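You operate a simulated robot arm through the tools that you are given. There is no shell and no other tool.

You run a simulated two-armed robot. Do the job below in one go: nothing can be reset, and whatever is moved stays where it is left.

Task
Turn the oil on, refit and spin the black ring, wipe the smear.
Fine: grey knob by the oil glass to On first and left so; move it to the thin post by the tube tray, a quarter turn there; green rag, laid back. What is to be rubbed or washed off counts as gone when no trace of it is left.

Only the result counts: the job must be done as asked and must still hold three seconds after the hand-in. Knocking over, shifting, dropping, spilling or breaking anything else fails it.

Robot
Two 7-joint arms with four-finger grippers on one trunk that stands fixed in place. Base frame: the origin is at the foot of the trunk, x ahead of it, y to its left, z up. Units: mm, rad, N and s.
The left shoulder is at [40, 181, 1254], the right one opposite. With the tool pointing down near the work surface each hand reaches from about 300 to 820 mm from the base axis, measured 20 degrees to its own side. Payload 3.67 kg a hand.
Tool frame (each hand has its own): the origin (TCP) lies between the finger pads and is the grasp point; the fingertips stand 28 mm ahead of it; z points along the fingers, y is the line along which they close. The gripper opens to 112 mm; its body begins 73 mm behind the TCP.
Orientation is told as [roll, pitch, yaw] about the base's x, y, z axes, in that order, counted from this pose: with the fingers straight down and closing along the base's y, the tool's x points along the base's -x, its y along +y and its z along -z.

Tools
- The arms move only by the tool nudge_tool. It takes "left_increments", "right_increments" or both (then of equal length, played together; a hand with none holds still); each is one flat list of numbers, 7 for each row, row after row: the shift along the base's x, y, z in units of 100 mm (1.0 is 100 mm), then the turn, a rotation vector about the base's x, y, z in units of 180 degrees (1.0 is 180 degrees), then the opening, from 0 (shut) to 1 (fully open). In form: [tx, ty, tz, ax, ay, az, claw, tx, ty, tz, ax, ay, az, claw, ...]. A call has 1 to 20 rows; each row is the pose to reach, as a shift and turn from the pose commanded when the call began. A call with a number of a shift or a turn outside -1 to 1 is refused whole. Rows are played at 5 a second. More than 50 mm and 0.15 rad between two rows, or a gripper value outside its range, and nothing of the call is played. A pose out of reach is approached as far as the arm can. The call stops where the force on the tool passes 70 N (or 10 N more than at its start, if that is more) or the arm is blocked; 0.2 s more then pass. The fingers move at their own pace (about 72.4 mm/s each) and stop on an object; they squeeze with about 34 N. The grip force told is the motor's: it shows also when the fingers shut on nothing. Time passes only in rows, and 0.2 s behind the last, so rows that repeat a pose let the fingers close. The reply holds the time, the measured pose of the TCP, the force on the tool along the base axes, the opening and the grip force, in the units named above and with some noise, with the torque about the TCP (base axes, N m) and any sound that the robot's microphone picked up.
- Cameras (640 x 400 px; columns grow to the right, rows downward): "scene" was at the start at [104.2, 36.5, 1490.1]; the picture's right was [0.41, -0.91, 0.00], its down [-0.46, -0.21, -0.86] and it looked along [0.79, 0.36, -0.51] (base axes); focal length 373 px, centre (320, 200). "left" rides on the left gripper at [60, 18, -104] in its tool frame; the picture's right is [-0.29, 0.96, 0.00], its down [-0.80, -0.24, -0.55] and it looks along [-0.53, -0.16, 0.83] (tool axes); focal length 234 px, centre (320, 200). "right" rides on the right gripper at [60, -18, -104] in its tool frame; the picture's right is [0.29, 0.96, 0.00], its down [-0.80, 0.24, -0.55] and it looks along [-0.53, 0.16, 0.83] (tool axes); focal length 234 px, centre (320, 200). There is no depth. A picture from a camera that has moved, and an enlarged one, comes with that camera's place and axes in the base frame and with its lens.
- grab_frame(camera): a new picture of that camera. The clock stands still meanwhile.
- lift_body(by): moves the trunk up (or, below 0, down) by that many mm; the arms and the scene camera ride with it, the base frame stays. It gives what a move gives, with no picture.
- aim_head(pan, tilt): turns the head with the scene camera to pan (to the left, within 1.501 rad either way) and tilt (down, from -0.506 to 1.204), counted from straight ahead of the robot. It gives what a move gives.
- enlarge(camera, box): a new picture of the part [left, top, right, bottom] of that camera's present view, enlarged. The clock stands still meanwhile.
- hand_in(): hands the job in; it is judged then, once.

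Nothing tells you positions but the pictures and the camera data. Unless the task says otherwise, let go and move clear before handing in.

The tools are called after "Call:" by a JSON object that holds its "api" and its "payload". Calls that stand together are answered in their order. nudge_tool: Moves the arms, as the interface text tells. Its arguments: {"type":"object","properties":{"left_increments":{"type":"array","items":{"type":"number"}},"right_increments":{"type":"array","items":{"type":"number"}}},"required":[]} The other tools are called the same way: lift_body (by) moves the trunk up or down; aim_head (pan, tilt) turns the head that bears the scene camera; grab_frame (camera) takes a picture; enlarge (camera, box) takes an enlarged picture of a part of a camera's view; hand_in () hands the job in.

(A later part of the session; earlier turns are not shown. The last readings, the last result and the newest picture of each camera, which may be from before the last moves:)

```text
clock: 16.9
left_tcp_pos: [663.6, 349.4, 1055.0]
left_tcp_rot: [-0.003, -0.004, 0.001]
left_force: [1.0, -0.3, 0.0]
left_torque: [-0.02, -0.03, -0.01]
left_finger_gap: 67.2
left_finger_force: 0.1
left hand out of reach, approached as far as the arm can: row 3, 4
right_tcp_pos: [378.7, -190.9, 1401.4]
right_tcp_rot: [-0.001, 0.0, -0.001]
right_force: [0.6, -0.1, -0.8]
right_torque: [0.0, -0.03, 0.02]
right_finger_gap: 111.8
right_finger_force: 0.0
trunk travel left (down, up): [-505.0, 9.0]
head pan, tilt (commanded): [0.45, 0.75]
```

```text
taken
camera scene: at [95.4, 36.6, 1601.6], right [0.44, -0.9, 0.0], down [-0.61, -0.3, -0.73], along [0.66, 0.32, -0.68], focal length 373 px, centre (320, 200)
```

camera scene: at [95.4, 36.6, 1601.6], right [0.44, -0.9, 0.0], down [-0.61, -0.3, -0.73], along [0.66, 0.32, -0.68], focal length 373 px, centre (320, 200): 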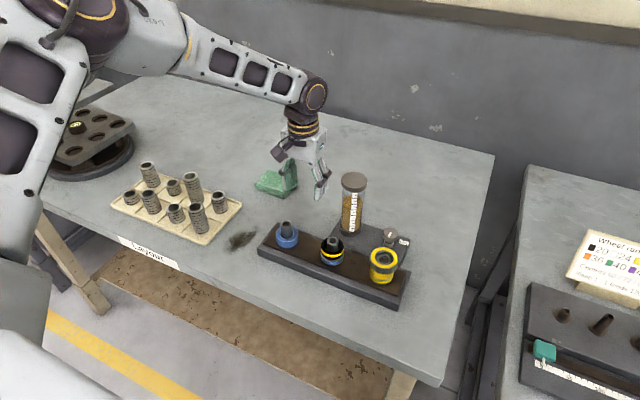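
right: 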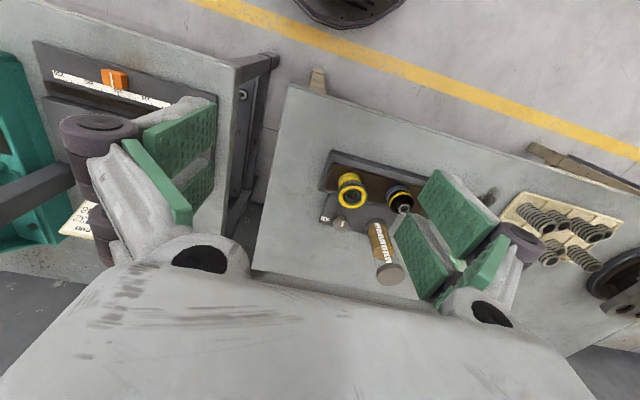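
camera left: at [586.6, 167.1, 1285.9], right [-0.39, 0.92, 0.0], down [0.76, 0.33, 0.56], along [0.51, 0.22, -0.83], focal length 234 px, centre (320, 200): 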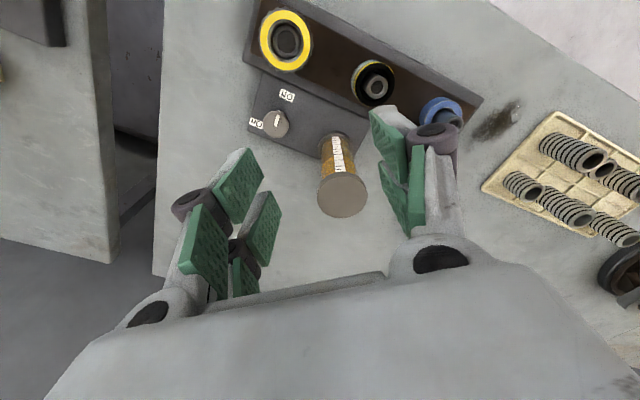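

Lower relative to the shoulder is worse, so I should lower the trunk instead and keep the hand near shoulder height. First I'll raise the left hand, then bring the trunk down.

Call:
{"api": "nudge_tool", "payload": {"left_increments": [-0.4, -0.1, 0.2, 0, 0, 0, 0.6, -0.8, -0.3, 0.4, 0, 0, 0, 0.6, -1.0, -0.5, 0.8, 0, 0, 0, 0.6, -1.0, -0.5, 1.0, 0, 0, 0, 0.6]}}

Call:
{"api": "nudge_tool", "payload": {"left_increments": [0, 0, 0.4, 0, 0, 0, 0.6, 0, 0, 0.8, 0, 0, 0, 0.6, 0, 0, 1.0, 0, 0, 0, 0.6]}}

Call:
{"api": "nudge_tool", "payload": {"left_increments": [0, 0, 0.4, 0, 0, 0, 0.6, 0, 0, 0.8, 0, 0, 0, 0.6, 0, 0, 1.0, 0, 0, 0, 0.6]}}

Call:
{"api": "nudge_tool", "payload": {"left_increments": [0, 0, 0.4, 0, 0, 0, 0.6, 0, 0, 0.5, 0, 0, 0, 0.6]}}

Call:
{"api": "aim_head", "payload": {"pan": 0.1, "tilt": 0.9}}

Call:
{"api": "grab_frame", "payload": {"camera": "scene"}}

```text
clock: 17.9
left_tcp_pos: [565.1, 298.5, 1155.0]
left_tcp_rot: [-0.002, -0.003, 0.002]
left_force: [0.8, -0.7, 0.1]
left_torque: [0.02, 0.03, -0.01]
left_finger_gap: 67.2
left_finger_force: 0.0
right_tcp_pos: [379.0, -191.6, 1402.1]
right_tcp_rot: [0.001, 0.0, -0.003]
right_force: [1.1, 0.0, 0.2]
right_torque: [0.02, -0.02, -0.02]
right_finger_gap: 111.9
right_finger_force: 0.1
trunk travel left (down, up): [-505.0, 9.0]
head pan, tilt (commanded): [0.45, 0.75]
```

```text
clock: 18.7
left_tcp_pos: [564.3, 299.7, 1254.1]
left_tcp_rot: [0.001, 0.0, -0.001]
left_force: [1.0, 0.5, -0.1]
left_torque: [0.02, -0.01, 0.0]
left_finger_gap: 67.1
left_finger_force: 0.2
right_tcp_pos: [379.9, -192.2, 1401.9]
right_tcp_rot: [-0.001, 0.0, -0.002]
right_force: [-0.2, -0.6, 0.0]
right_torque: [0.0, 0.01, 0.0]
right_finger_gap: 111.8
right_finger_force: 0.0
trunk travel left (down, up): [-505.0, 9.0]
head pan, tilt (commanded): [0.45, 0.75]
```

```text
clock: 19.5
left_tcp_pos: [565.2, 298.7, 1354.9]
left_tcp_rot: [-0.002, 0.0, -0.001]
left_force: [-0.5, 0.7, 0.6]
left_torque: [0.03, -0.03, -0.05]
left_finger_gap: 67.2
left_finger_force: 0.1
right_tcp_pos: [379.0, -191.4, 1401.3]
right_tcp_rot: [0.001, 0.001, -0.002]
right_force: [1.0, -0.5, -0.4]
right_torque: [0.01, -0.02, 0.01]
right_finger_gap: 111.9
right_finger_force: 0.0
trunk travel left (down, up): [-505.0, 9.0]
head pan, tilt (commanded): [0.45, 0.75]
```

```text
clock: 20.1
left_tcp_pos: [564.9, 298.0, 1405.0]
left_tcp_rot: [-0.002, -0.001, -0.001]
left_force: [0.7, -0.9, -0.5]
left_torque: [0.01, 0.01, 0.0]
left_finger_gap: 67.1
left_finger_force: 0.1
right_tcp_pos: [378.8, -192.0, 1400.9]
right_tcp_rot: [-0.001, 0.001, -0.003]
right_force: [0.2, 0.0, -0.2]
right_torque: [0.02, 0.0, 0.02]
right_finger_gap: 112.1
right_finger_force: 0.2
trunk travel left (down, up): [-505.0, 9.0]
head pan, tilt (commanded): [0.45, 0.75]
```

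```text
clock: 20.9
left_tcp_pos: [565.9, 299.7, 1403.9]
left_tcp_rot: [-0.001, 0.002, 0.0]
left_force: [0.7, 0.2, 0.3]
left_torque: [0.04, 0.01, 0.01]
left_finger_gap: 67.3
left_finger_force: 0.1
right_tcp_pos: [379.7, -190.4, 1400.6]
right_tcp_rot: [-0.002, 0.001, -0.001]
right_force: [0.4, 0.0, -0.2]
right_torque: [0.02, 0.0, 0.03]
right_finger_gap: 112.1
right_finger_force: 0.2
trunk travel left (down, up): [-505.0, 9.0]
head pan, tilt (commanded): [0.099, 0.901]
```

```text
taken
camera scene: at [97.4, 7.1, 1589.6], right [0.1, -0.99, 0.0], down [-0.78, -0.08, -0.62], along [0.62, 0.06, -0.78], focal length 373 px, centre (320, 200)
```

scene: 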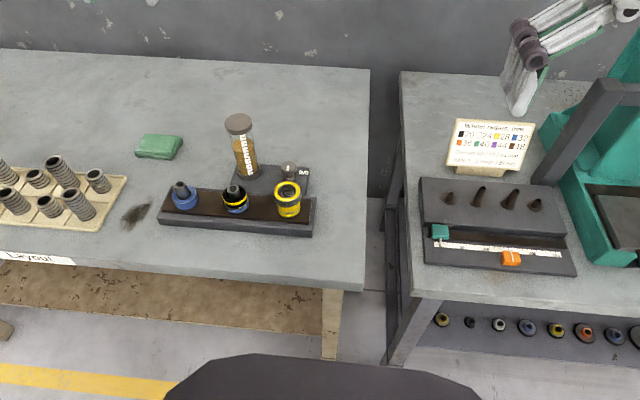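

The right hand stays in front of the right table, so lowering is safe. I'll lower the trunk by 350 mm, leaving the left hand at z≈1055, and test the reach toward the knob there.

Call:
{"api": "lift_body", "payload": {"by": -200}}

Call:
{"api": "lift_body", "payload": {"by": -150}}

Call:
{"api": "grab_frame", "payload": {"camera": "scene"}}

Call:
{"api": "grab_frame", "payload": {"camera": "left"}}

Call:
{"api": "grab_frame", "payload": {"camera": "right"}}

```text
clock: 23.1
left_tcp_pos: [565.2, 298.5, 1205.2]
left_tcp_rot: [0.0, -0.002, 0.0]
left_force: [-0.2, 0.2, 0.2]
left_torque: [0.01, 0.01, 0.01]
left_finger_gap: 67.1
left_finger_force: 0.0
right_tcp_pos: [378.5, -192.7, 1201.6]
right_tcp_rot: [-0.001, -0.002, -0.001]
right_force: [-0.1, -0.3, 0.2]
right_torque: [0.02, -0.03, 0.02]
right_finger_gap: 111.8
right_finger_force: 0.0
trunk travel left (down, up): [-305.0, 209.0]
head pan, tilt (commanded): [0.099, 0.901]
```

```text
clock: 24.9
left_tcp_pos: [565.2, 299.3, 1055.3]
left_tcp_rot: [-0.001, -0.001, 0.0]
left_force: [-0.1, 0.3, 0.2]
left_torque: [0.0, -0.02, -0.01]
left_finger_gap: 67.4
left_finger_force: 0.0
right_tcp_pos: [378.6, -191.7, 1051.8]
right_tcp_rot: [0.001, 0.0, -0.003]
right_force: [0.9, 0.1, 0.6]
right_torque: [0.01, 0.0, -0.03]
right_finger_gap: 112.2
right_finger_force: 0.0
trunk travel left (down, up): [-155.0, 359.0]
head pan, tilt (commanded): [0.099, 0.901]
```

```text
taken
camera scene: at [96.9, 6.7, 1240.2], right [0.1, -1.0, 0.0], down [-0.78, -0.08, -0.62], along [0.62, 0.06, -0.78], focal length 373 px, centre (320, 200)
```

scene: 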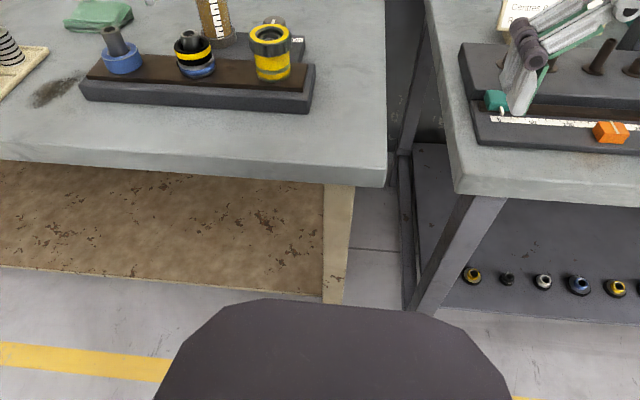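

```text
taken
camera left: at [506.1, 317.9, 1158.3], right [0.29, 0.96, 0.0], down [0.8, -0.24, 0.56], along [0.53, -0.16, -0.83], focal length 234 px, centre (320, 200)
```

left: 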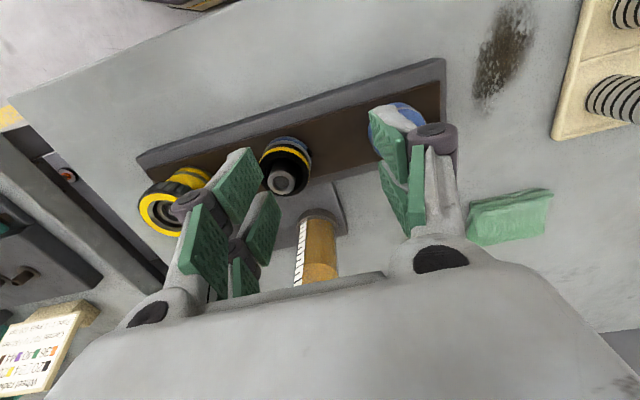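

```text
taken
camera right: at [319.7, -209.7, 1155.3], right [-0.29, 0.96, 0.0], down [0.8, 0.24, 0.55], along [0.53, 0.16, -0.83], focal length 234 px, centre (320, 200)
```

right: 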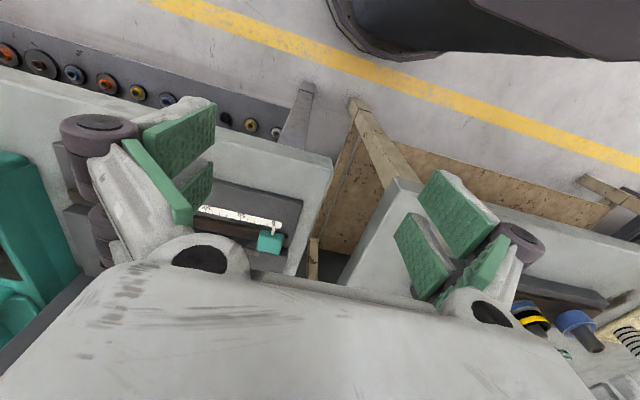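

Now I'll rise to clear the glass and extend toward the knob at this trunk height.

Call:
{"api": "nudge_tool", "payload": {"left_increments": [0, 0, 0.4, 0, 0, 0, 0.6, 0.1, -0.2, 0.65, 0, 0, 0, 0.6, 0.4, -0.5, 0.65, 0, 0, 0, 0.6, 0.7, -0.8, 0.65, 0, 0, 0, 0.6, 0.9, -1.0, 0.65, 0, 0, 0, 0.6]}}

Call:
{"api": "nudge_tool", "payload": {"left_increments": [0.2, -0.2, 0, 0, 0, 0, 0.6, 0.4, -0.4, 0, 0, 0, 0, 0.6, 0.49, -0.54, 0, 0, 0, 0, 0.6]}}

```text
clock: 26.1
left_tcp_pos: [626.5, 225.9, 1118.6]
left_tcp_rot: [0.0, 0.002, 0.003]
left_force: [0.4, -0.6, 0.0]
left_torque: [-0.02, 0.03, 0.0]
left_finger_gap: 67.3
left_finger_force: 0.1
left hand out of reach, approached as far as the arm can: row 4, 5
right_tcp_pos: [379.3, -192.1, 1052.5]
right_tcp_rot: [0.002, 0.002, -0.002]
right_force: [-1.3, -0.5, 0.7]
right_torque: [0.01, -0.02, 0.03]
right_finger_gap: 112.0
right_finger_force: 0.1
trunk travel left (down, up): [-155.0, 359.0]
head pan, tilt (commanded): [0.099, 0.901]
```

```text
clock: 26.9
left_tcp_pos: [630.1, 225.4, 1113.4]
left_tcp_rot: [0.0, -0.002, -0.001]
left_force: [0.2, -0.5, -0.7]
left_torque: [0.04, -0.02, 0.02]
left_finger_gap: 67.3
left_finger_force: 0.0
left hand out of reach, approached as far as the arm can: row 1, 2, 3
right_tcp_pos: [379.8, -191.6, 1052.2]
right_tcp_rot: [0.0, 0.0, -0.001]
right_force: [0.1, -0.2, -0.2]
right_torque: [0.01, -0.01, 0.01]
right_finger_gap: 111.7
right_finger_force: 0.0
trunk travel left (down, up): [-155.0, 359.0]
head pan, tilt (commanded): [0.099, 0.901]
```

The best reach comes when the hand is about 100 mm below the shoulder. The knob still lies slightly past the vertical-tool limit, so I'll lean the tool about 25° with the fingers pointing forward and down to gain the extra distance.

Call:
{"api": "nudge_tool", "payload": {"left_increments": [-0.15, -0.1, 0, 0, -0.046, 0, 0.55, -0.3, -0.2, 0, 0, -0.092, 0, 0.55, -0.3, -0.3, 0, 0, -0.139, 0, 0.55]}}

Call:
{"api": "nudge_tool", "payload": {"left_increments": [0.25, -0.15, -0.1, 0, 0, 0, 0.55, 0.5, -0.3, -0.3, 0, 0, 0, 0.55, 0.71, -0.505, -0.5, 0, 0, 0, 0.55]}}

Call:
{"api": "aim_head", "payload": {"pan": 0.25, "tilt": 0.45}}

Call:
{"api": "grab_frame", "payload": {"camera": "scene"}}

Call:
{"api": "grab_frame", "payload": {"camera": "left"}}

```text
clock: 27.6
left_tcp_pos: [597.7, 195.6, 1113.6]
left_tcp_rot: [-0.003, -0.44, 0.003]
left_force: [0.4, -0.1, 0.3]
left_torque: [0.05, -0.01, 0.01]
left_finger_gap: 61.6
left_finger_force: 0.1
right_tcp_pos: [377.7, -192.8, 1052.4]
right_tcp_rot: [-0.001, 0.0, -0.001]
right_force: [-0.3, 0.1, 1.0]
right_torque: [0.01, 0.0, -0.03]
right_finger_gap: 112.2
right_finger_force: 0.0
trunk travel left (down, up): [-155.0, 359.0]
head pan, tilt (commanded): [0.099, 0.901]
```

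```text
clock: 28.4
left_tcp_pos: [672.5, 145.6, 1059.9]
left_tcp_rot: [-0.002, -0.434, 0.003]
left_force: [0.1, 0.2, 1.0]
left_torque: [-0.01, 0.06, 0.01]
left_finger_gap: 61.9
left_finger_force: 0.0
right_tcp_pos: [380.1, -191.8, 1050.7]
right_tcp_rot: [0.0, 0.005, 0.0]
right_force: [1.1, 0.3, 0.6]
right_torque: [-0.03, 0.04, 0.01]
right_finger_gap: 112.0
right_finger_force: 0.1
trunk travel left (down, up): [-155.0, 359.0]
head pan, tilt (commanded): [0.099, 0.901]
```

```text
clock: 29.4
left_tcp_pos: [671.5, 145.1, 1063.7]
left_tcp_rot: [-0.002, -0.438, 0.001]
left_force: [0.2, 0.2, -0.5]
left_torque: [0.04, 0.0, 0.0]
left_finger_gap: 61.8
left_finger_force: 0.1
right_tcp_pos: [379.3, -191.5, 1050.7]
right_tcp_rot: [0.001, 0.0, -0.002]
right_force: [0.1, -0.1, 0.6]
right_torque: [-0.01, 0.03, -0.01]
right_finger_gap: 112.2
right_finger_force: 0.0
trunk travel left (down, up): [-155.0, 359.0]
head pan, tilt (commanded): [0.25, 0.45]
```

```text
taken
camera scene: at [111.3, 21.8, 1278.3], right [0.25, -0.97, 0.0], down [-0.42, -0.11, -0.9], along [0.87, 0.22, -0.44], focal length 373 px, centre (320, 200)
```

scene: 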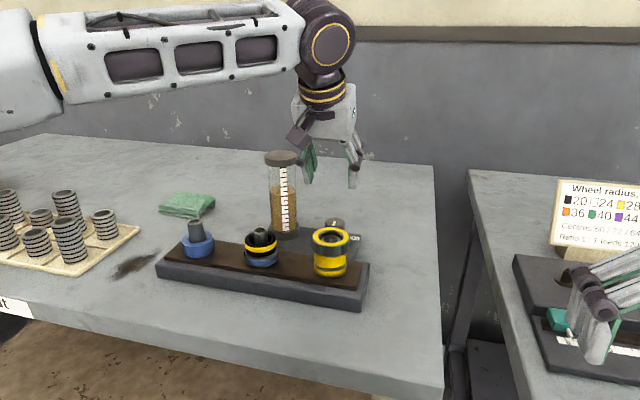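

```text
taken
camera left: at [573.1, 164.5, 1131.3], right [0.26, 0.96, 0.12], down [0.49, -0.24, 0.84], along [0.83, -0.16, -0.53], focal length 234 px, centre (320, 200)
```

left: 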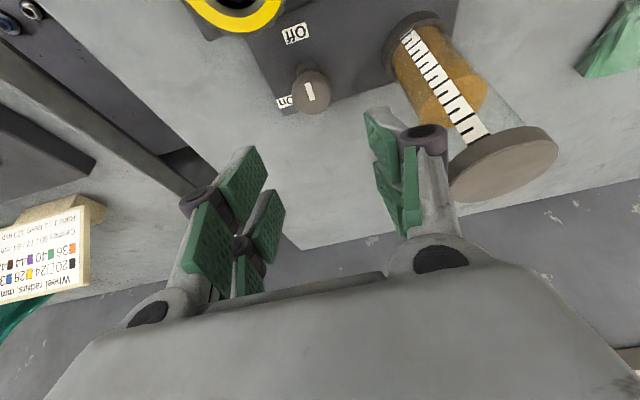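

The leaned pose reaches. I'll refine the knob position from this closer view.

Call:
{"api": "enlarge", "payload": {"camera": "left", "box": [240, 0, 400, 130]}}

Call:
{"api": "enlarge", "payload": {"camera": "scene", "box": [270, 100, 390, 290]}}

```text
3.08 times, centred on (320, 65) of left
camera zoom: at [573.1, 164.5, 1131.3], right [0.26, 0.96, 0.12], down [0.49, -0.24, 0.84], along [0.83, -0.16, -0.53], focal length 720 px, centre (320, 615)
```

zoom: 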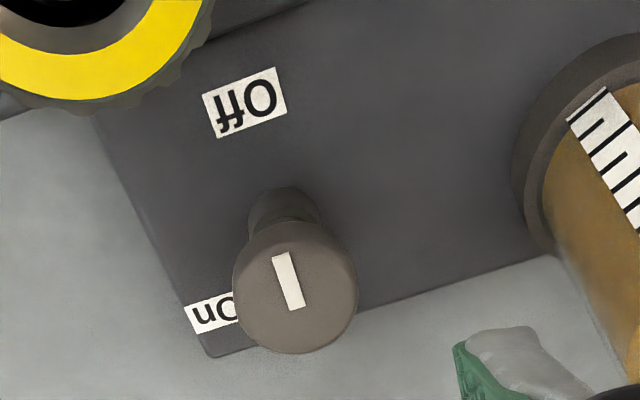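

```text
2.11 times, centred on (330, 195) of scene
camera zoom: at [111.3, 21.8, 1278.3], right [0.25, -0.97, 0.0], down [-0.42, -0.11, -0.9], along [0.87, 0.22, -0.44], focal length 785 px, centre (299, 210)
```

zoom: 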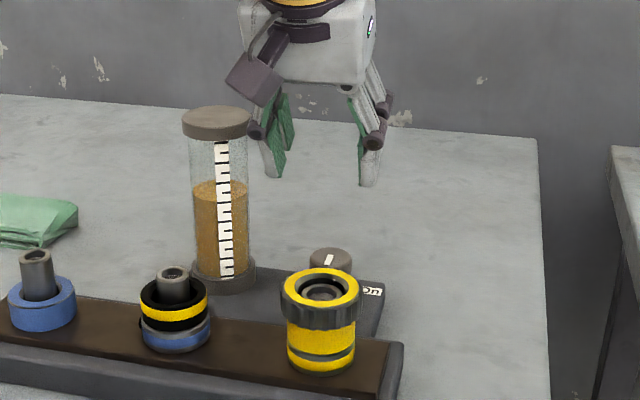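

The knob axis is at about (703.5, 145.5), with its disc at z≈926–937 and the plate top near 902. I'll turn it in several grips, rotating about the knob's vertical axis, and start by yawing −25° above it.

Call:
{"api": "nudge_tool", "payload": {"left_increments": [0.08, 0.01, -0.2, 0, 0, -0.046, 0.48, 0.16, 0.03, -0.4, 0, 0, -0.092, 0.48, 0.24, 0.04, -0.6, 0, 0, -0.139, 0.48, 0.24, 0.04, -0.6, 0, 0, -0.139, 0.48]}}

Call:
{"api": "enlarge", "payload": {"camera": "left", "box": [160, 0, 480, 280]}}

Call:
{"api": "enlarge", "payload": {"camera": "scene", "box": [240, 100, 400, 290]}}

```text
clock: 30.4
left_tcp_pos: [693.5, 149.7, 1002.8]
left_tcp_rot: [-0.001, -0.438, -0.439]
left_force: [0.3, 0.2, -0.3]
left_torque: [0.0, -0.04, 0.0]
left_finger_gap: 53.7
left_finger_force: 0.0
right_tcp_pos: [378.9, -191.2, 1052.1]
right_tcp_rot: [0.0, 0.0, -0.002]
right_force: [0.0, -0.4, 0.2]
right_torque: [0.02, 0.01, 0.0]
right_finger_gap: 111.8
right_finger_force: 0.0
trunk travel left (down, up): [-155.0, 359.0]
head pan, tilt (commanded): [0.25, 0.45]
```

```text
1.43 times, centred on (320, 140) of left
camera zoom: at [613.2, 208.0, 1071.3], right [0.64, 0.76, 0.12], down [0.34, -0.42, 0.84], along [0.69, -0.5, -0.53], focal length 334 px, centre (320, 286)
```

zoom: 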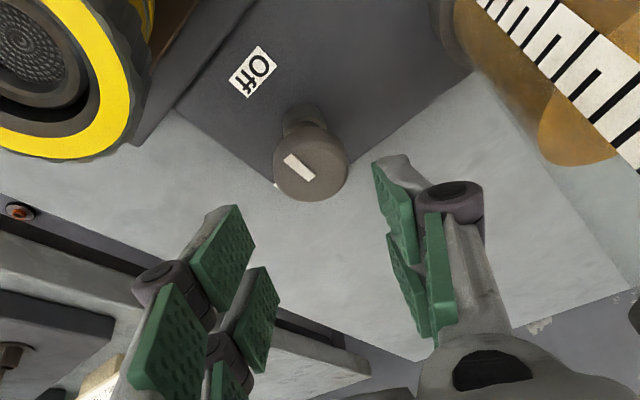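

```text
2.11 times, centred on (320, 195) of scene
camera zoom: at [110.5, 21.5, 1278.5], right [0.25, -0.97, 0.0], down [-0.42, -0.11, -0.9], along [0.87, 0.22, -0.43], focal length 785 px, centre (320, 210)
```

zoom: 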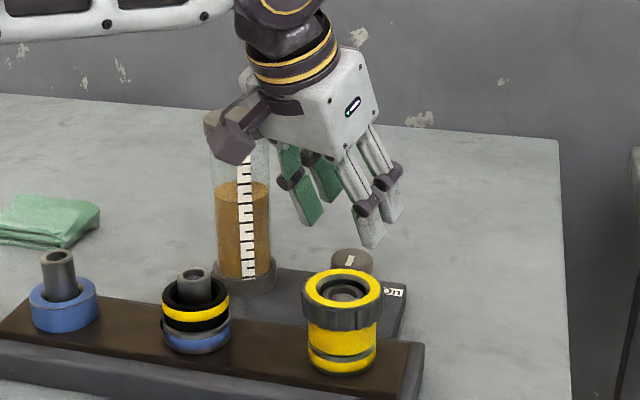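

The knob is centred between the fingers. I'll descend and close on it gently.

Call:
{"api": "nudge_tool", "payload": {"left_increments": [0.01, -0.02, -0.18, 0, 0, 0, 0.48, 0.01, -0.02, -0.36, 0, 0, 0, 0.48, 0.01, -0.02, -0.52, 0, 0, 0, 0.48, 0.01, -0.02, -0.52, 0, 0, 0, 0.48]}}

Call:
{"api": "enlarge", "payload": {"camera": "scene", "box": [260, 120, 400, 290]}}

Call:
{"api": "enlarge", "payload": {"camera": "left", "box": [200, 40, 440, 240]}}

```text
clock: 31.4
left_tcp_pos: [693.7, 146.9, 948.9]
left_tcp_rot: [-0.002, -0.437, -0.436]
left_force: [-0.2, 0.3, 0.3]
left_torque: [-0.02, 0.03, -0.03]
left_finger_gap: 53.6
left_finger_force: 0.1
right_tcp_pos: [379.2, -191.6, 1051.6]
right_tcp_rot: [-0.001, 0.0, -0.001]
right_force: [0.3, 0.3, -0.4]
right_torque: [0.03, 0.02, 0.02]
right_finger_gap: 111.6
right_finger_force: 0.0
trunk travel left (down, up): [-155.0, 359.0]
head pan, tilt (commanded): [0.25, 0.45]
```

```text
2.35 times, centred on (330, 205) of scene
camera zoom: at [110.8, 21.8, 1278.5], right [0.25, -0.97, 0.0], down [-0.42, -0.11, -0.9], along [0.87, 0.22, -0.44], focal length 877 px, centre (296, 188)
```

zoom: 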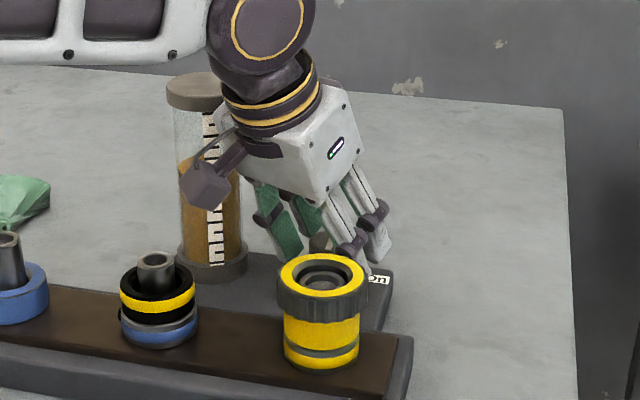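

```text
2.00 times, centred on (320, 140) of left
camera zoom: at [614.1, 205.7, 1018.7], right [0.64, 0.76, 0.12], down [0.34, -0.42, 0.84], along [0.69, -0.5, -0.53], focal length 468 px, centre (320, 320)
```

zoom: 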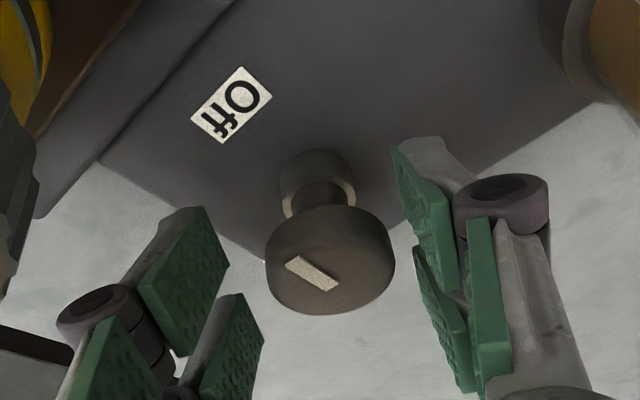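

The knob sits between the pads, so I'll close on it and read the grip.

Call:
{"api": "nudge_tool", "payload": {"left_increments": [0, 0, 0, 0, 0, 0, 0.3, 0, 0, 0, 0, 0, 0, 0.2, 0, 0, 0, 0, 0, 0, 0.2]}}

Call:
{"api": "enlarge", "payload": {"camera": "left", "box": [200, 40, 440, 240]}}

```text
clock: 32.1
left_tcp_pos: [697.0, 148.9, 950.9]
left_tcp_rot: [-0.001, -0.44, -0.434]
left_force: [7.0, 8.9, 2.5]
left_torque: [0.29, -0.23, 0.14]
left_finger_gap: 35.4
left_finger_force: 45.8
right_tcp_pos: [379.8, -190.4, 1052.1]
right_tcp_rot: [-0.002, 0.002, -0.002]
right_force: [-0.9, -0.1, 0.2]
right_torque: [-0.01, -0.01, -0.01]
right_finger_gap: 111.9
right_finger_force: 0.1
trunk travel left (down, up): [-155.0, 359.0]
head pan, tilt (commanded): [0.25, 0.45]
```

```text
2.00 times, centred on (320, 140) of left
camera zoom: at [615.1, 207.7, 1018.6], right [0.64, 0.76, 0.12], down [0.34, -0.42, 0.84], along [0.69, -0.5, -0.53], focal length 468 px, centre (320, 320)
```

zoom: 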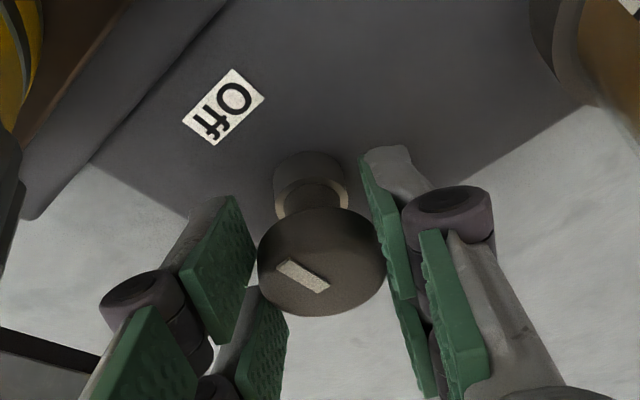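

The grip holds at 35 mm on the rim. I'll turn +30° about the knob's axis and check the mark.

Call:
{"api": "nudge_tool", "payload": {"left_increments": [0.021, 0.001, 0, 0, 0, 0.0417, 0.2, 0.018, -0.0105, 0, 0, 0, 0.0833, 0.2, 0.017, -0.022, 0, 0, 0, 0.125, 0.2, 0.0175, -0.034, 0, 0, 0, 0.1667, 0.2, 0.0175, -0.034, 0, 0, 0, 0.1667, 0.2]}}

Call:
{"api": "enlarge", "payload": {"camera": "left", "box": [200, 40, 440, 240]}}

```text
clock: 33.4
left_tcp_pos: [695.1, 144.2, 949.9]
left_tcp_rot: [-0.002, -0.437, 0.089]
left_force: [-10.2, 6.1, 1.9]
left_torque: [0.14, 0.76, 0.08]
left_finger_gap: 35.3
left_finger_force: 44.7
right_tcp_pos: [377.5, -190.7, 1052.2]
right_tcp_rot: [0.0, 0.001, -0.002]
right_force: [-0.3, 0.6, 0.5]
right_torque: [0.01, -0.03, 0.01]
right_finger_gap: 112.0
right_finger_force: 0.1
trunk travel left (down, up): [-155.0, 359.0]
head pan, tilt (commanded): [0.25, 0.45]
```

```text
2.00 times, centred on (320, 140) of left
camera zoom: at [596.3, 154.1, 1018.8], right [0.18, 0.98, 0.12], down [0.51, -0.19, 0.84], along [0.84, -0.09, -0.53], focal length 468 px, centre (320, 320)
```

zoom: 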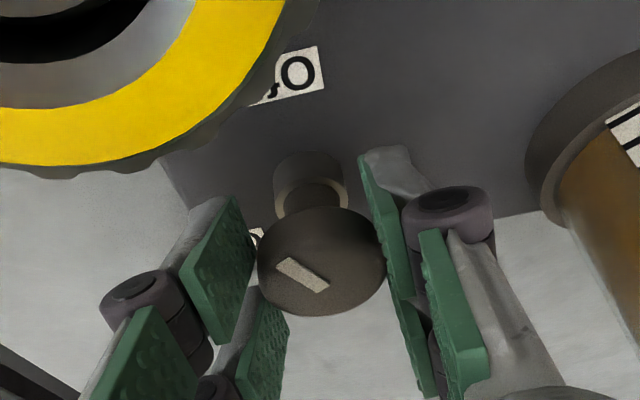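

The knob follows the hand. I'll release, rotate back and regrip for the next part of the turn.

Call:
{"api": "nudge_tool", "payload": {"left_increments": [-0.01, 0, 0, 0, 0, 0, 0.48, -0.01, 0, 0, 0, 0, 0, 0.48, 0, 0.012, 0, 0, 0, -0.0417, 0.48, 0, 0.024, 0, 0, 0, -0.0833, 0.48, 0, 0.036, 0, 0, 0, -0.125, 0.48, 0, 0.047, 0, 0, 0, -0.1667, 0.48, 0, 0.047, 0, 0, 0, -0.1667, 0.2, 0, 0.047, 0, 0, 0, -0.1667, 0.2]}}

Call:
{"api": "enlarge", "payload": {"camera": "left", "box": [200, 40, 440, 240]}}

```text
clock: 35.1
left_tcp_pos: [696.6, 149.4, 949.4]
left_tcp_rot: [-0.002, -0.438, -0.437]
left_force: [0.6, 1.7, -0.9]
left_torque: [0.11, -0.29, 0.01]
left_finger_gap: 35.8
left_finger_force: 44.5
right_tcp_pos: [379.6, -191.5, 1051.6]
right_tcp_rot: [0.001, 0.0, -0.003]
right_force: [-0.1, -0.3, 1.4]
right_torque: [0.01, 0.0, 0.02]
right_finger_gap: 111.9
right_finger_force: 0.2
trunk travel left (down, up): [-155.0, 359.0]
head pan, tilt (commanded): [0.25, 0.45]
```

```text
2.00 times, centred on (320, 140) of left
camera zoom: at [616.0, 207.5, 1018.4], right [0.64, 0.76, 0.12], down [0.34, -0.42, 0.84], along [0.69, -0.5, -0.53], focal length 468 px, centre (320, 320)
```

zoom: 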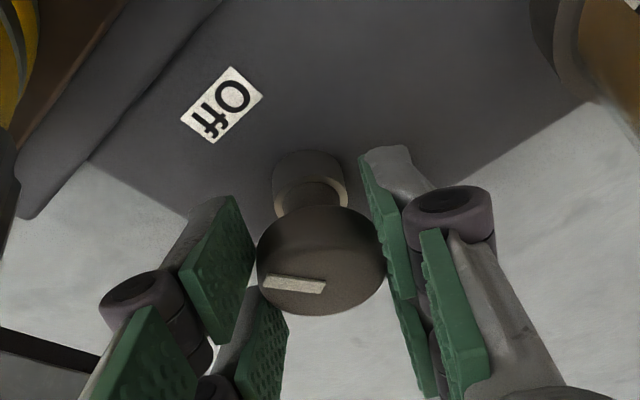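

The mark has turned 30° so far. The "On" label actually lies at about 300° from the knob axis (Off at ~180°), so I'll keep turning in steps while watching torque for a stop.

Call:
{"api": "nudge_tool", "payload": {"left_increments": [-0.0042, -0.011, 0, 0, 0, 0.0417, 0.2, -0.0068, -0.0225, 0, 0, 0, 0.0833, 0.2, -0.0079, -0.0342, 0, 0, 0, 0.125, 0.2, -0.0075, -0.046, 0, 0, 0, 0.1667, 0.2, -0.0075, -0.046, 0, 0, 0, 0.1667, 0.2]}}

Call:
{"api": "nudge_tool", "payload": {"left_increments": [0, 0, 0, 0, 0, 0, 0.48, 0, 0, 0, 0, 0, 0, 0.48, 0, 0.012, 0, 0, 0, -0.0417, 0.48, 0, 0.024, 0, 0, 0, -0.0833, 0.48, 0, 0.036, 0, 0, 0, -0.125, 0.48, 0, 0.047, 0, 0, 0, -0.1667, 0.48]}}

Call:
{"api": "enlarge", "payload": {"camera": "left", "box": [200, 40, 440, 240]}}

Call:
{"api": "enlarge", "payload": {"camera": "scene", "box": [260, 120, 400, 290]}}

```text
clock: 36.4
left_tcp_pos: [695.3, 143.0, 951.3]
left_tcp_rot: [-0.003, -0.438, 0.088]
left_force: [2.8, 2.7, 1.8]
left_torque: [-0.09, 0.2, -0.01]
left_finger_gap: 35.8
left_finger_force: 44.5
right_tcp_pos: [378.3, -191.3, 1051.0]
right_tcp_rot: [0.0, 0.002, -0.001]
right_force: [-0.7, 0.0, 0.0]
right_torque: [0.01, -0.01, 0.02]
right_finger_gap: 112.1
right_finger_force: 0.1
trunk travel left (down, up): [-155.0, 359.0]
head pan, tilt (commanded): [0.25, 0.45]
```

```text
clock: 37.8
left_tcp_pos: [695.6, 148.1, 950.3]
left_tcp_rot: [-0.002, -0.437, -0.44]
left_force: [-1.3, -0.1, 0.4]
left_torque: [0.01, 0.02, 0.0]
left_finger_gap: 53.6
left_finger_force: 0.0
right_tcp_pos: [379.6, -191.8, 1052.3]
right_tcp_rot: [0.0, -0.001, -0.002]
right_force: [-0.6, 0.9, 0.1]
right_torque: [0.02, 0.03, -0.02]
right_finger_gap: 112.3
right_finger_force: 0.1
trunk travel left (down, up): [-155.0, 359.0]
head pan, tilt (commanded): [0.25, 0.45]
```

```text
2.00 times, centred on (320, 140) of left
camera zoom: at [615.2, 207.6, 1018.4], right [0.64, 0.76, 0.12], down [0.34, -0.42, 0.84], along [0.69, -0.5, -0.53], focal length 468 px, centre (320, 320)
```

zoom: 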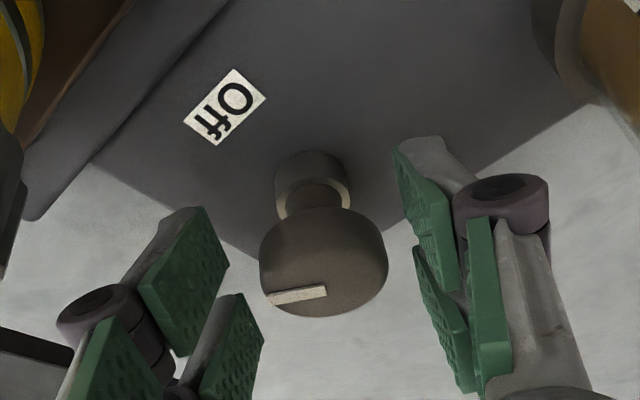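

```text
2.35 times, centred on (330, 205) of scene
camera zoom: at [111.1, 22.1, 1278.4], right [0.25, -0.97, 0.0], down [-0.42, -0.11, -0.9], along [0.87, 0.22, -0.44], focal length 877 px, centre (296, 188)
```

zoom: 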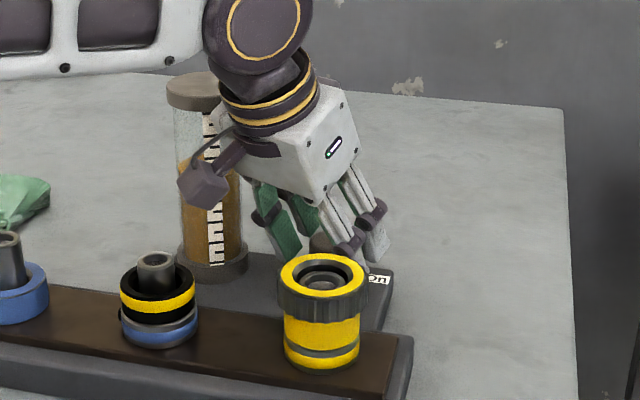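

The mark now points to about 243°. I'll take the third grip and turn another 30°.

Call:
{"api": "nudge_tool", "payload": {"left_increments": [0.005, 0.005, 0, 0, 0, 0, 0.2, 0.005, 0.005, 0, 0, 0, 0, 0.2, 0.001, -0.006, 0, 0, 0, 0.0417, 0.2, -0.002, -0.0175, 0, 0, 0, 0.0833, 0.2, -0.003, -0.029, 0, 0, 0, 0.125, 0.2, -0.003, -0.041, 0, 0, 0, 0.1667, 0.2, -0.003, -0.041, 0, 0, 0, 0.1667, 0.2]}}

Call:
{"api": "enlarge", "payload": {"camera": "left", "box": [200, 40, 440, 240]}}

```text
clock: 39.4
left_tcp_pos: [694.7, 143.7, 950.1]
left_tcp_rot: [-0.002, -0.437, 0.088]
left_force: [-2.2, -1.7, -1.8]
left_torque: [-0.16, 0.45, -0.02]
left_finger_gap: 35.4
left_finger_force: 45.1
right_tcp_pos: [379.0, -191.5, 1051.6]
right_tcp_rot: [-0.001, 0.0, -0.003]
right_force: [0.4, 0.2, 0.2]
right_torque: [0.01, -0.02, -0.02]
right_finger_gap: 112.0
right_finger_force: 0.2
trunk travel left (down, up): [-155.0, 359.0]
head pan, tilt (commanded): [0.25, 0.45]
```

```text
2.00 times, centred on (320, 140) of left
camera zoom: at [596.5, 154.1, 1018.3], right [0.18, 0.98, 0.12], down [0.51, -0.19, 0.84], along [0.84, -0.09, -0.53], focal length 468 px, centre (320, 320)
```

zoom: 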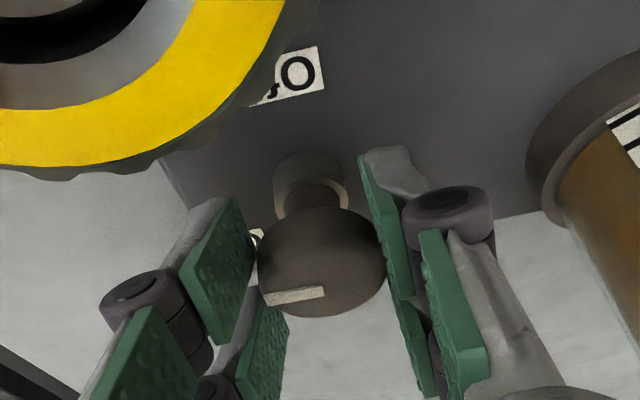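

There's no stop at ~272°. I'll regrip and carry on toward the On label in smaller steps, watching the torque.

Call:
{"api": "nudge_tool", "payload": {"left_increments": [0, 0, 0, 0, 0, 0, 0.48, 0, 0, 0, 0, 0, 0, 0.48, 0, 0.012, 0, 0, 0, -0.0417, 0.48, 0, 0.024, 0, 0, 0, -0.0833, 0.48, 0, 0.036, 0, 0, 0, -0.125, 0.48, 0.005, 0.047, 0, 0, 0, -0.1667, 0.48]}}

Call:
{"api": "enlarge", "payload": {"camera": "left", "box": [200, 40, 440, 240]}}

Call:
{"api": "nudge_tool", "payload": {"left_increments": [0, 0.005, 0, 0, 0, 0, 0.2, 0, 0.005, 0, 0, 0, 0, 0.2, -0.003, -0.004, 0, 0, 0, 0.03, 0.2, -0.005, -0.012, 0, 0, 0, 0.06, 0.2, -0.005, -0.012, 0, 0, 0, 0.06, 0.2]}}

Call:
{"api": "enlarge", "payload": {"camera": "left", "box": [200, 40, 440, 240]}}

```text
clock: 40.8
left_tcp_pos: [694.9, 149.2, 949.1]
left_tcp_rot: [-0.003, -0.439, -0.438]
left_force: [0.7, 0.0, -0.5]
left_torque: [0.01, 0.0, -0.01]
left_finger_gap: 53.6
left_finger_force: 0.1
right_tcp_pos: [378.6, -190.9, 1051.8]
right_tcp_rot: [0.0, -0.001, -0.003]
right_force: [-0.7, -0.3, -0.2]
right_torque: [-0.02, -0.01, 0.02]
right_finger_gap: 111.9
right_finger_force: 0.0
trunk travel left (down, up): [-155.0, 359.0]
head pan, tilt (commanded): [0.25, 0.45]
```

```text
2.00 times, centred on (320, 140) of left
camera zoom: at [615.4, 208.4, 1017.9], right [0.64, 0.76, 0.12], down [0.34, -0.42, 0.84], along [0.69, -0.5, -0.53], focal length 468 px, centre (320, 320)
```

zoom: 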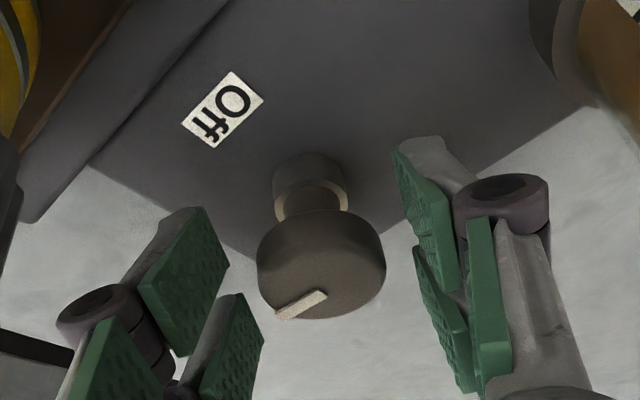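

```text
clock: 42.0
left_tcp_pos: [695.4, 146.3, 949.5]
left_tcp_rot: [0.0, -0.438, -0.246]
left_force: [-1.8, -2.7, -1.9]
left_torque: [-0.3, 0.38, -0.17]
left_finger_gap: 35.5
left_finger_force: 44.9
right_tcp_pos: [378.7, -191.8, 1052.1]
right_tcp_rot: [0.0, -0.002, -0.001]
right_force: [-0.1, 0.1, 0.2]
right_torque: [0.0, -0.01, -0.02]
right_finger_gap: 112.0
right_finger_force: 0.0
trunk travel left (down, up): [-155.0, 359.0]
head pan, tilt (commanded): [0.25, 0.45]
```

```text
2.00 times, centred on (320, 140) of left
camera zoom: at [605.2, 189.6, 1018.3], right [0.49, 0.86, 0.12], down [0.41, -0.35, 0.84], along [0.77, -0.36, -0.53], focal length 468 px, centre (320, 320)
```

zoom: 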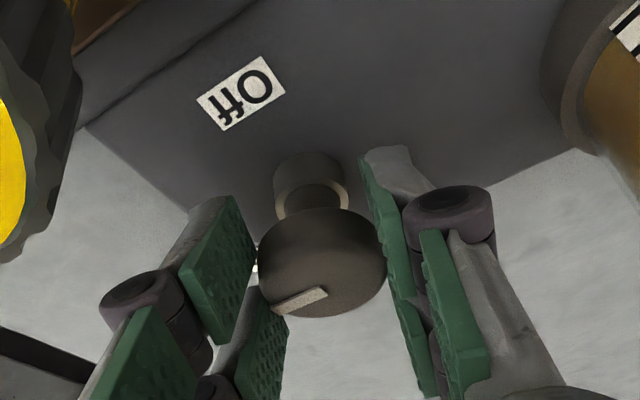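

The mark moved only ~3° for 11° of hand turn, which suggests it's at or near a stop. I'll push a little further with this grip to confirm.

Call:
{"api": "nudge_tool", "payload": {"left_increments": [-0.003, -0.012, 0, 0, 0, 0.035, 0.2, -0.004, -0.024, 0, 0, 0, 0.07, 0.2, -0.004, -0.024, 0, 0, 0, 0.07, 0.2]}}

Call:
{"api": "enlarge", "payload": {"camera": "left", "box": [200, 40, 440, 240]}}

```text
clock: 42.8
left_tcp_pos: [694.8, 144.7, 950.1]
left_tcp_rot: [-0.002, -0.439, -0.026]
left_force: [1.2, -3.2, -1.0]
left_torque: [-0.35, -0.51, -0.95]
left_finger_gap: 35.8
left_finger_force: 44.9
right_tcp_pos: [380.2, -192.2, 1051.7]
right_tcp_rot: [-0.001, -0.002, -0.001]
right_force: [-0.7, 0.2, 0.1]
right_torque: [0.0, -0.01, -0.02]
right_finger_gap: 112.0
right_finger_force: 0.1
trunk travel left (down, up): [-155.0, 359.0]
head pan, tilt (commanded): [0.25, 0.45]
```

```text
2.00 times, centred on (320, 140) of left
camera zoom: at [598.1, 166.7, 1018.3], right [0.29, 0.95, 0.12], down [0.48, -0.25, 0.84], along [0.83, -0.18, -0.53], focal length 468 px, centre (320, 320)
```

zoom: 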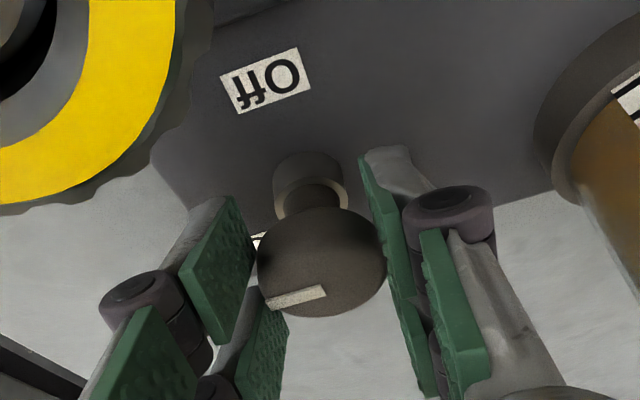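

Torque about z rose to −0.95 Nm while the mark stayed put, so the knob is at its On stop. I'll release, back off along the tool axis and check that it holds.

Call:
{"api": "nudge_tool", "payload": {"left_increments": [0, 0, 0, 0, 0, 0, 0.48, 0, 0, 0, 0, 0, 0, 0.48, 0, 0, 0.2, 0, 0, 0, 0.48, -0.05, 0, 0.5, 0, 0, 0, 0.48, -0.15, 0, 0.9, 0, 0, 0, 0.48, -0.2, 0, 1.0, 0, 0, 0, 0.48]}}

Call:
{"api": "enlarge", "payload": {"camera": "left", "box": [220, 0, 420, 130]}}

Call:
{"api": "enlarge", "payload": {"camera": "scene", "box": [240, 140, 390, 290]}}

```text
clock: 44.1
left_tcp_pos: [674.8, 145.9, 1050.2]
left_tcp_rot: [-0.002, -0.436, -0.029]
left_force: [-0.3, 0.8, -1.0]
left_torque: [0.01, -0.02, 0.01]
left_finger_gap: 53.8
left_finger_force: 0.0
right_tcp_pos: [379.6, -191.2, 1051.9]
right_tcp_rot: [0.0, 0.001, -0.001]
right_force: [-0.3, 0.3, -0.5]
right_torque: [0.0, 0.0, 0.0]
right_finger_gap: 112.3
right_finger_force: 0.0
trunk travel left (down, up): [-155.0, 359.0]
head pan, tilt (commanded): [0.25, 0.45]
```

```text
3.08 times, centred on (320, 65) of left
camera zoom: at [578.0, 167.2, 1118.8], right [0.29, 0.95, 0.12], down [0.48, -0.25, 0.84], along [0.83, -0.18, -0.53], focal length 720 px, centre (320, 615)
```

zoom: 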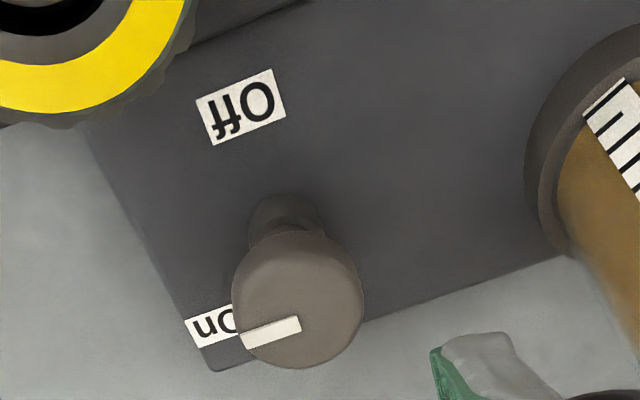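

```text
2.67 times, centred on (315, 215) of scene
camera zoom: at [111.2, 21.8, 1278.4], right [0.25, -0.97, 0.0], down [-0.42, -0.11, -0.9], along [0.87, 0.22, -0.44], focal length 994 px, centre (333, 160)
```

zoom: 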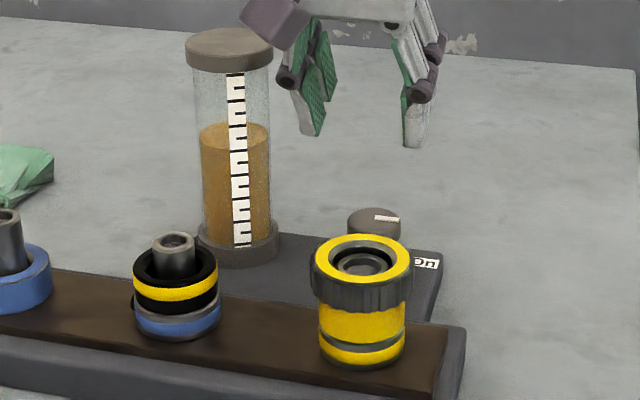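

The mark now points at −y toward On and stays there. Next is the ring: I'll straighten the hand and take matched overhead views of the middle and left posts to measure the exact offset between them.

Call:
{"api": "nudge_tool", "payload": {"left_increments": [-0.2, 0.05, 0.3, 0, 0, 0, 0.6, -0.5, 0.2, 0.6, 0.0007, 0.046, 0.003, 0.67, -0.75, 0.5, 0.6, 0.0014, 0.092, 0.006, 0.67, -0.9, 0.8, 0.6, 0.002, 0.139, 0.009, 0.67, -1.0, 1.0, 0.4, 0.002, 0.139, 0.009, 0.67]}}

Call:
{"api": "nudge_tool", "payload": {"left_increments": [-0.2, 0.12, -0.15, 0, 0, 0, 0.67, -0.39, 0.24, -0.3, 0, 0, 0, 0.67, -0.39, 0.24, -0.3, 0, 0, 0, 0.67]}}

Call:
{"api": "grab_frame", "payload": {"camera": "left"}}

Call:
{"api": "enlarge", "payload": {"camera": "left", "box": [220, 100, 420, 250]}}

```text
clock: 45.4
left_tcp_pos: [573.0, 247.2, 1089.6]
left_tcp_rot: [-0.004, 0.001, -0.001]
left_force: [-0.2, -0.1, 0.0]
left_torque: [-0.02, -0.02, 0.01]
left_finger_gap: 75.0
left_finger_force: 0.0
right_tcp_pos: [378.3, -191.2, 1052.2]
right_tcp_rot: [0.0, -0.001, -0.002]
right_force: [-0.9, 0.8, -0.2]
right_torque: [-0.03, -0.05, -0.02]
right_finger_gap: 112.2
right_finger_force: 0.1
trunk travel left (down, up): [-155.0, 359.0]
head pan, tilt (commanded): [0.25, 0.45]
```

```text
clock: 46.1
left_tcp_pos: [536.1, 270.0, 1060.4]
left_tcp_rot: [-0.002, -0.001, -0.002]
left_force: [-0.3, -0.4, 0.0]
left_torque: [0.01, 0.02, 0.02]
left_finger_gap: 75.1
left_finger_force: 0.1
right_tcp_pos: [379.6, -191.2, 1051.5]
right_tcp_rot: [0.001, 0.001, -0.002]
right_force: [0.8, 0.2, 0.1]
right_torque: [0.02, 0.03, 0.0]
right_finger_gap: 111.9
right_finger_force: 0.1
trunk travel left (down, up): [-155.0, 359.0]
head pan, tilt (commanded): [0.25, 0.45]
```

```text
taken
camera left: at [476.6, 288.4, 1163.1], right [0.29, 0.96, 0.0], down [0.8, -0.24, 0.55], along [0.53, -0.16, -0.83], focal length 234 px, centre (320, 200)
```

left: 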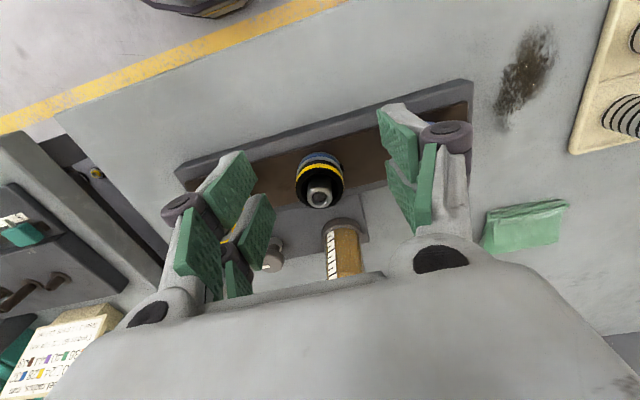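

```text
2.67 times, centred on (320, 175) of left
camera zoom: at [476.6, 288.4, 1163.1], right [0.29, 0.96, 0.0], down [0.8, -0.24, 0.55], along [0.53, -0.16, -0.83], focal length 624 px, centre (320, 267)
```

zoom: 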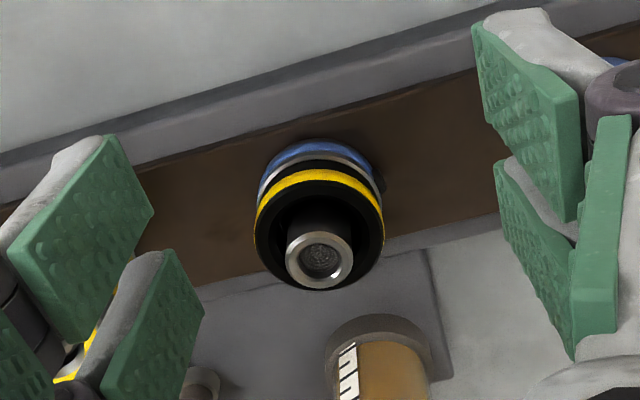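

Post centre appears at (320, 258) in this zoom. Next is the identical view 120 mm further left, for the target post.

Call:
{"api": "nudge_tool", "payload": {"left_increments": [0, 0.4, 0, 0, 0, 0, 0.67, 0, 0.8, 0, 0, 0, 0, 0.67, 0, 1.0, 0, 0, 0, 0, 0.67]}}

Call:
{"api": "nudge_tool", "payload": {"left_increments": [0, 0.2, 0, 0, 0, 0, 0.67, 0, 0.2, 0, 0, 0, 0, 0.67]}}

Call:
{"api": "enlarge", "payload": {"camera": "left", "box": [220, 100, 420, 250]}}

Call:
{"api": "grab_frame", "payload": {"camera": "left"}}

```text
clock: 47.0
left_tcp_pos: [536.5, 369.5, 1059.6]
left_tcp_rot: [0.0, 0.001, -0.001]
left_force: [0.4, -0.6, 0.2]
left_torque: [0.0, 0.03, 0.0]
left_finger_gap: 75.3
left_finger_force: 0.0
right_tcp_pos: [378.7, -192.0, 1051.7]
right_tcp_rot: [0.0, -0.001, 0.0]
right_force: [1.1, 0.5, 1.6]
right_torque: [0.03, -0.03, -0.03]
right_finger_gap: 112.0
right_finger_force: 0.1
trunk travel left (down, up): [-155.0, 359.0]
head pan, tilt (commanded): [0.25, 0.45]
```

```text
clock: 47.5
left_tcp_pos: [535.8, 389.6, 1060.1]
left_tcp_rot: [0.0, -0.001, 0.0]
left_force: [1.0, -0.3, -0.1]
left_torque: [0.05, 0.02, 0.04]
left_finger_gap: 74.8
left_finger_force: 0.1
right_tcp_pos: [379.3, -191.5, 1053.1]
right_tcp_rot: [0.001, 0.0, 0.001]
right_force: [-0.6, 0.6, -0.1]
right_torque: [0.02, 0.02, -0.01]
right_finger_gap: 111.8
right_finger_force: 0.1
trunk travel left (down, up): [-155.0, 359.0]
head pan, tilt (commanded): [0.25, 0.45]
```

```text
2.67 times, centred on (320, 175) of left
camera zoom: at [477.4, 408.4, 1164.3], right [0.29, 0.96, 0.0], down [0.8, -0.24, 0.55], along [0.53, -0.16, -0.83], focal length 624 px, centre (320, 267)
```

zoom: 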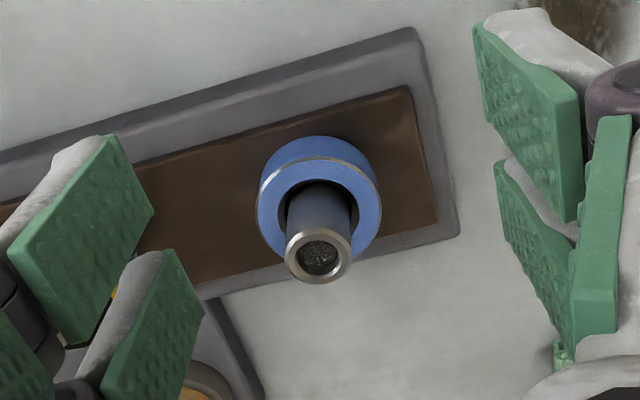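

```text
taken
camera left: at [477.4, 408.4, 1164.3], right [0.29, 0.96, 0.0], down [0.8, -0.24, 0.55], along [0.53, -0.16, -0.83], focal length 234 px, centre (320, 200)
```

left: 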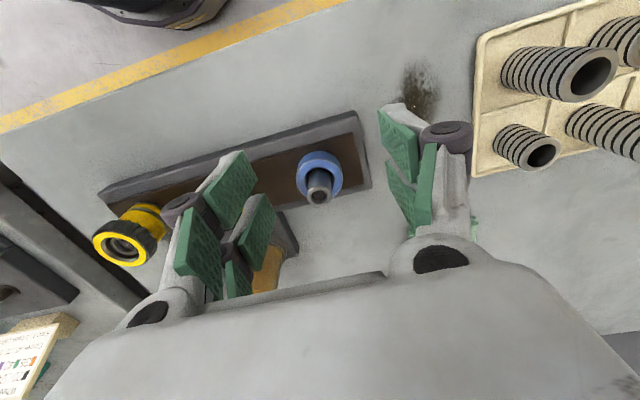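

The post spacing is 120 mm in y and about 0 in x. I'll get a precise height of the ring's lower edge from the low scene camera, so the fingertips grip only the black ring.

Call:
{"api": "enlarge", "payload": {"camera": "scene", "box": [238, 222, 286, 272]}}

Call:
{"api": "enlarge", "payload": {"camera": "scene", "box": [170, 212, 218, 262]}}

```text
8.00 times, centred on (262, 247) of scene
camera zoom: at [111.1, 21.2, 1278.4], right [0.25, -0.97, 0.0], down [-0.42, -0.11, -0.9], along [0.87, 0.22, -0.44], focal length 2983 px, centre (784, -176)
```

zoom: 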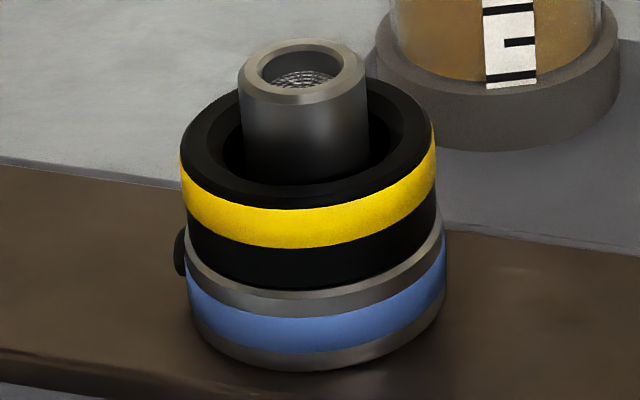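

```text
8.00 times, centred on (194, 237) of scene
camera zoom: at [111.1, 21.2, 1278.4], right [0.25, -0.97, 0.0], down [-0.42, -0.11, -0.9], along [0.87, 0.22, -0.44], focal length 2983 px, centre (1328, -96)
```

zoom: 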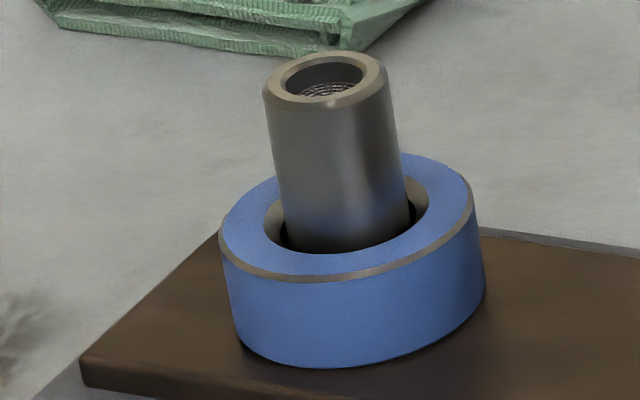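

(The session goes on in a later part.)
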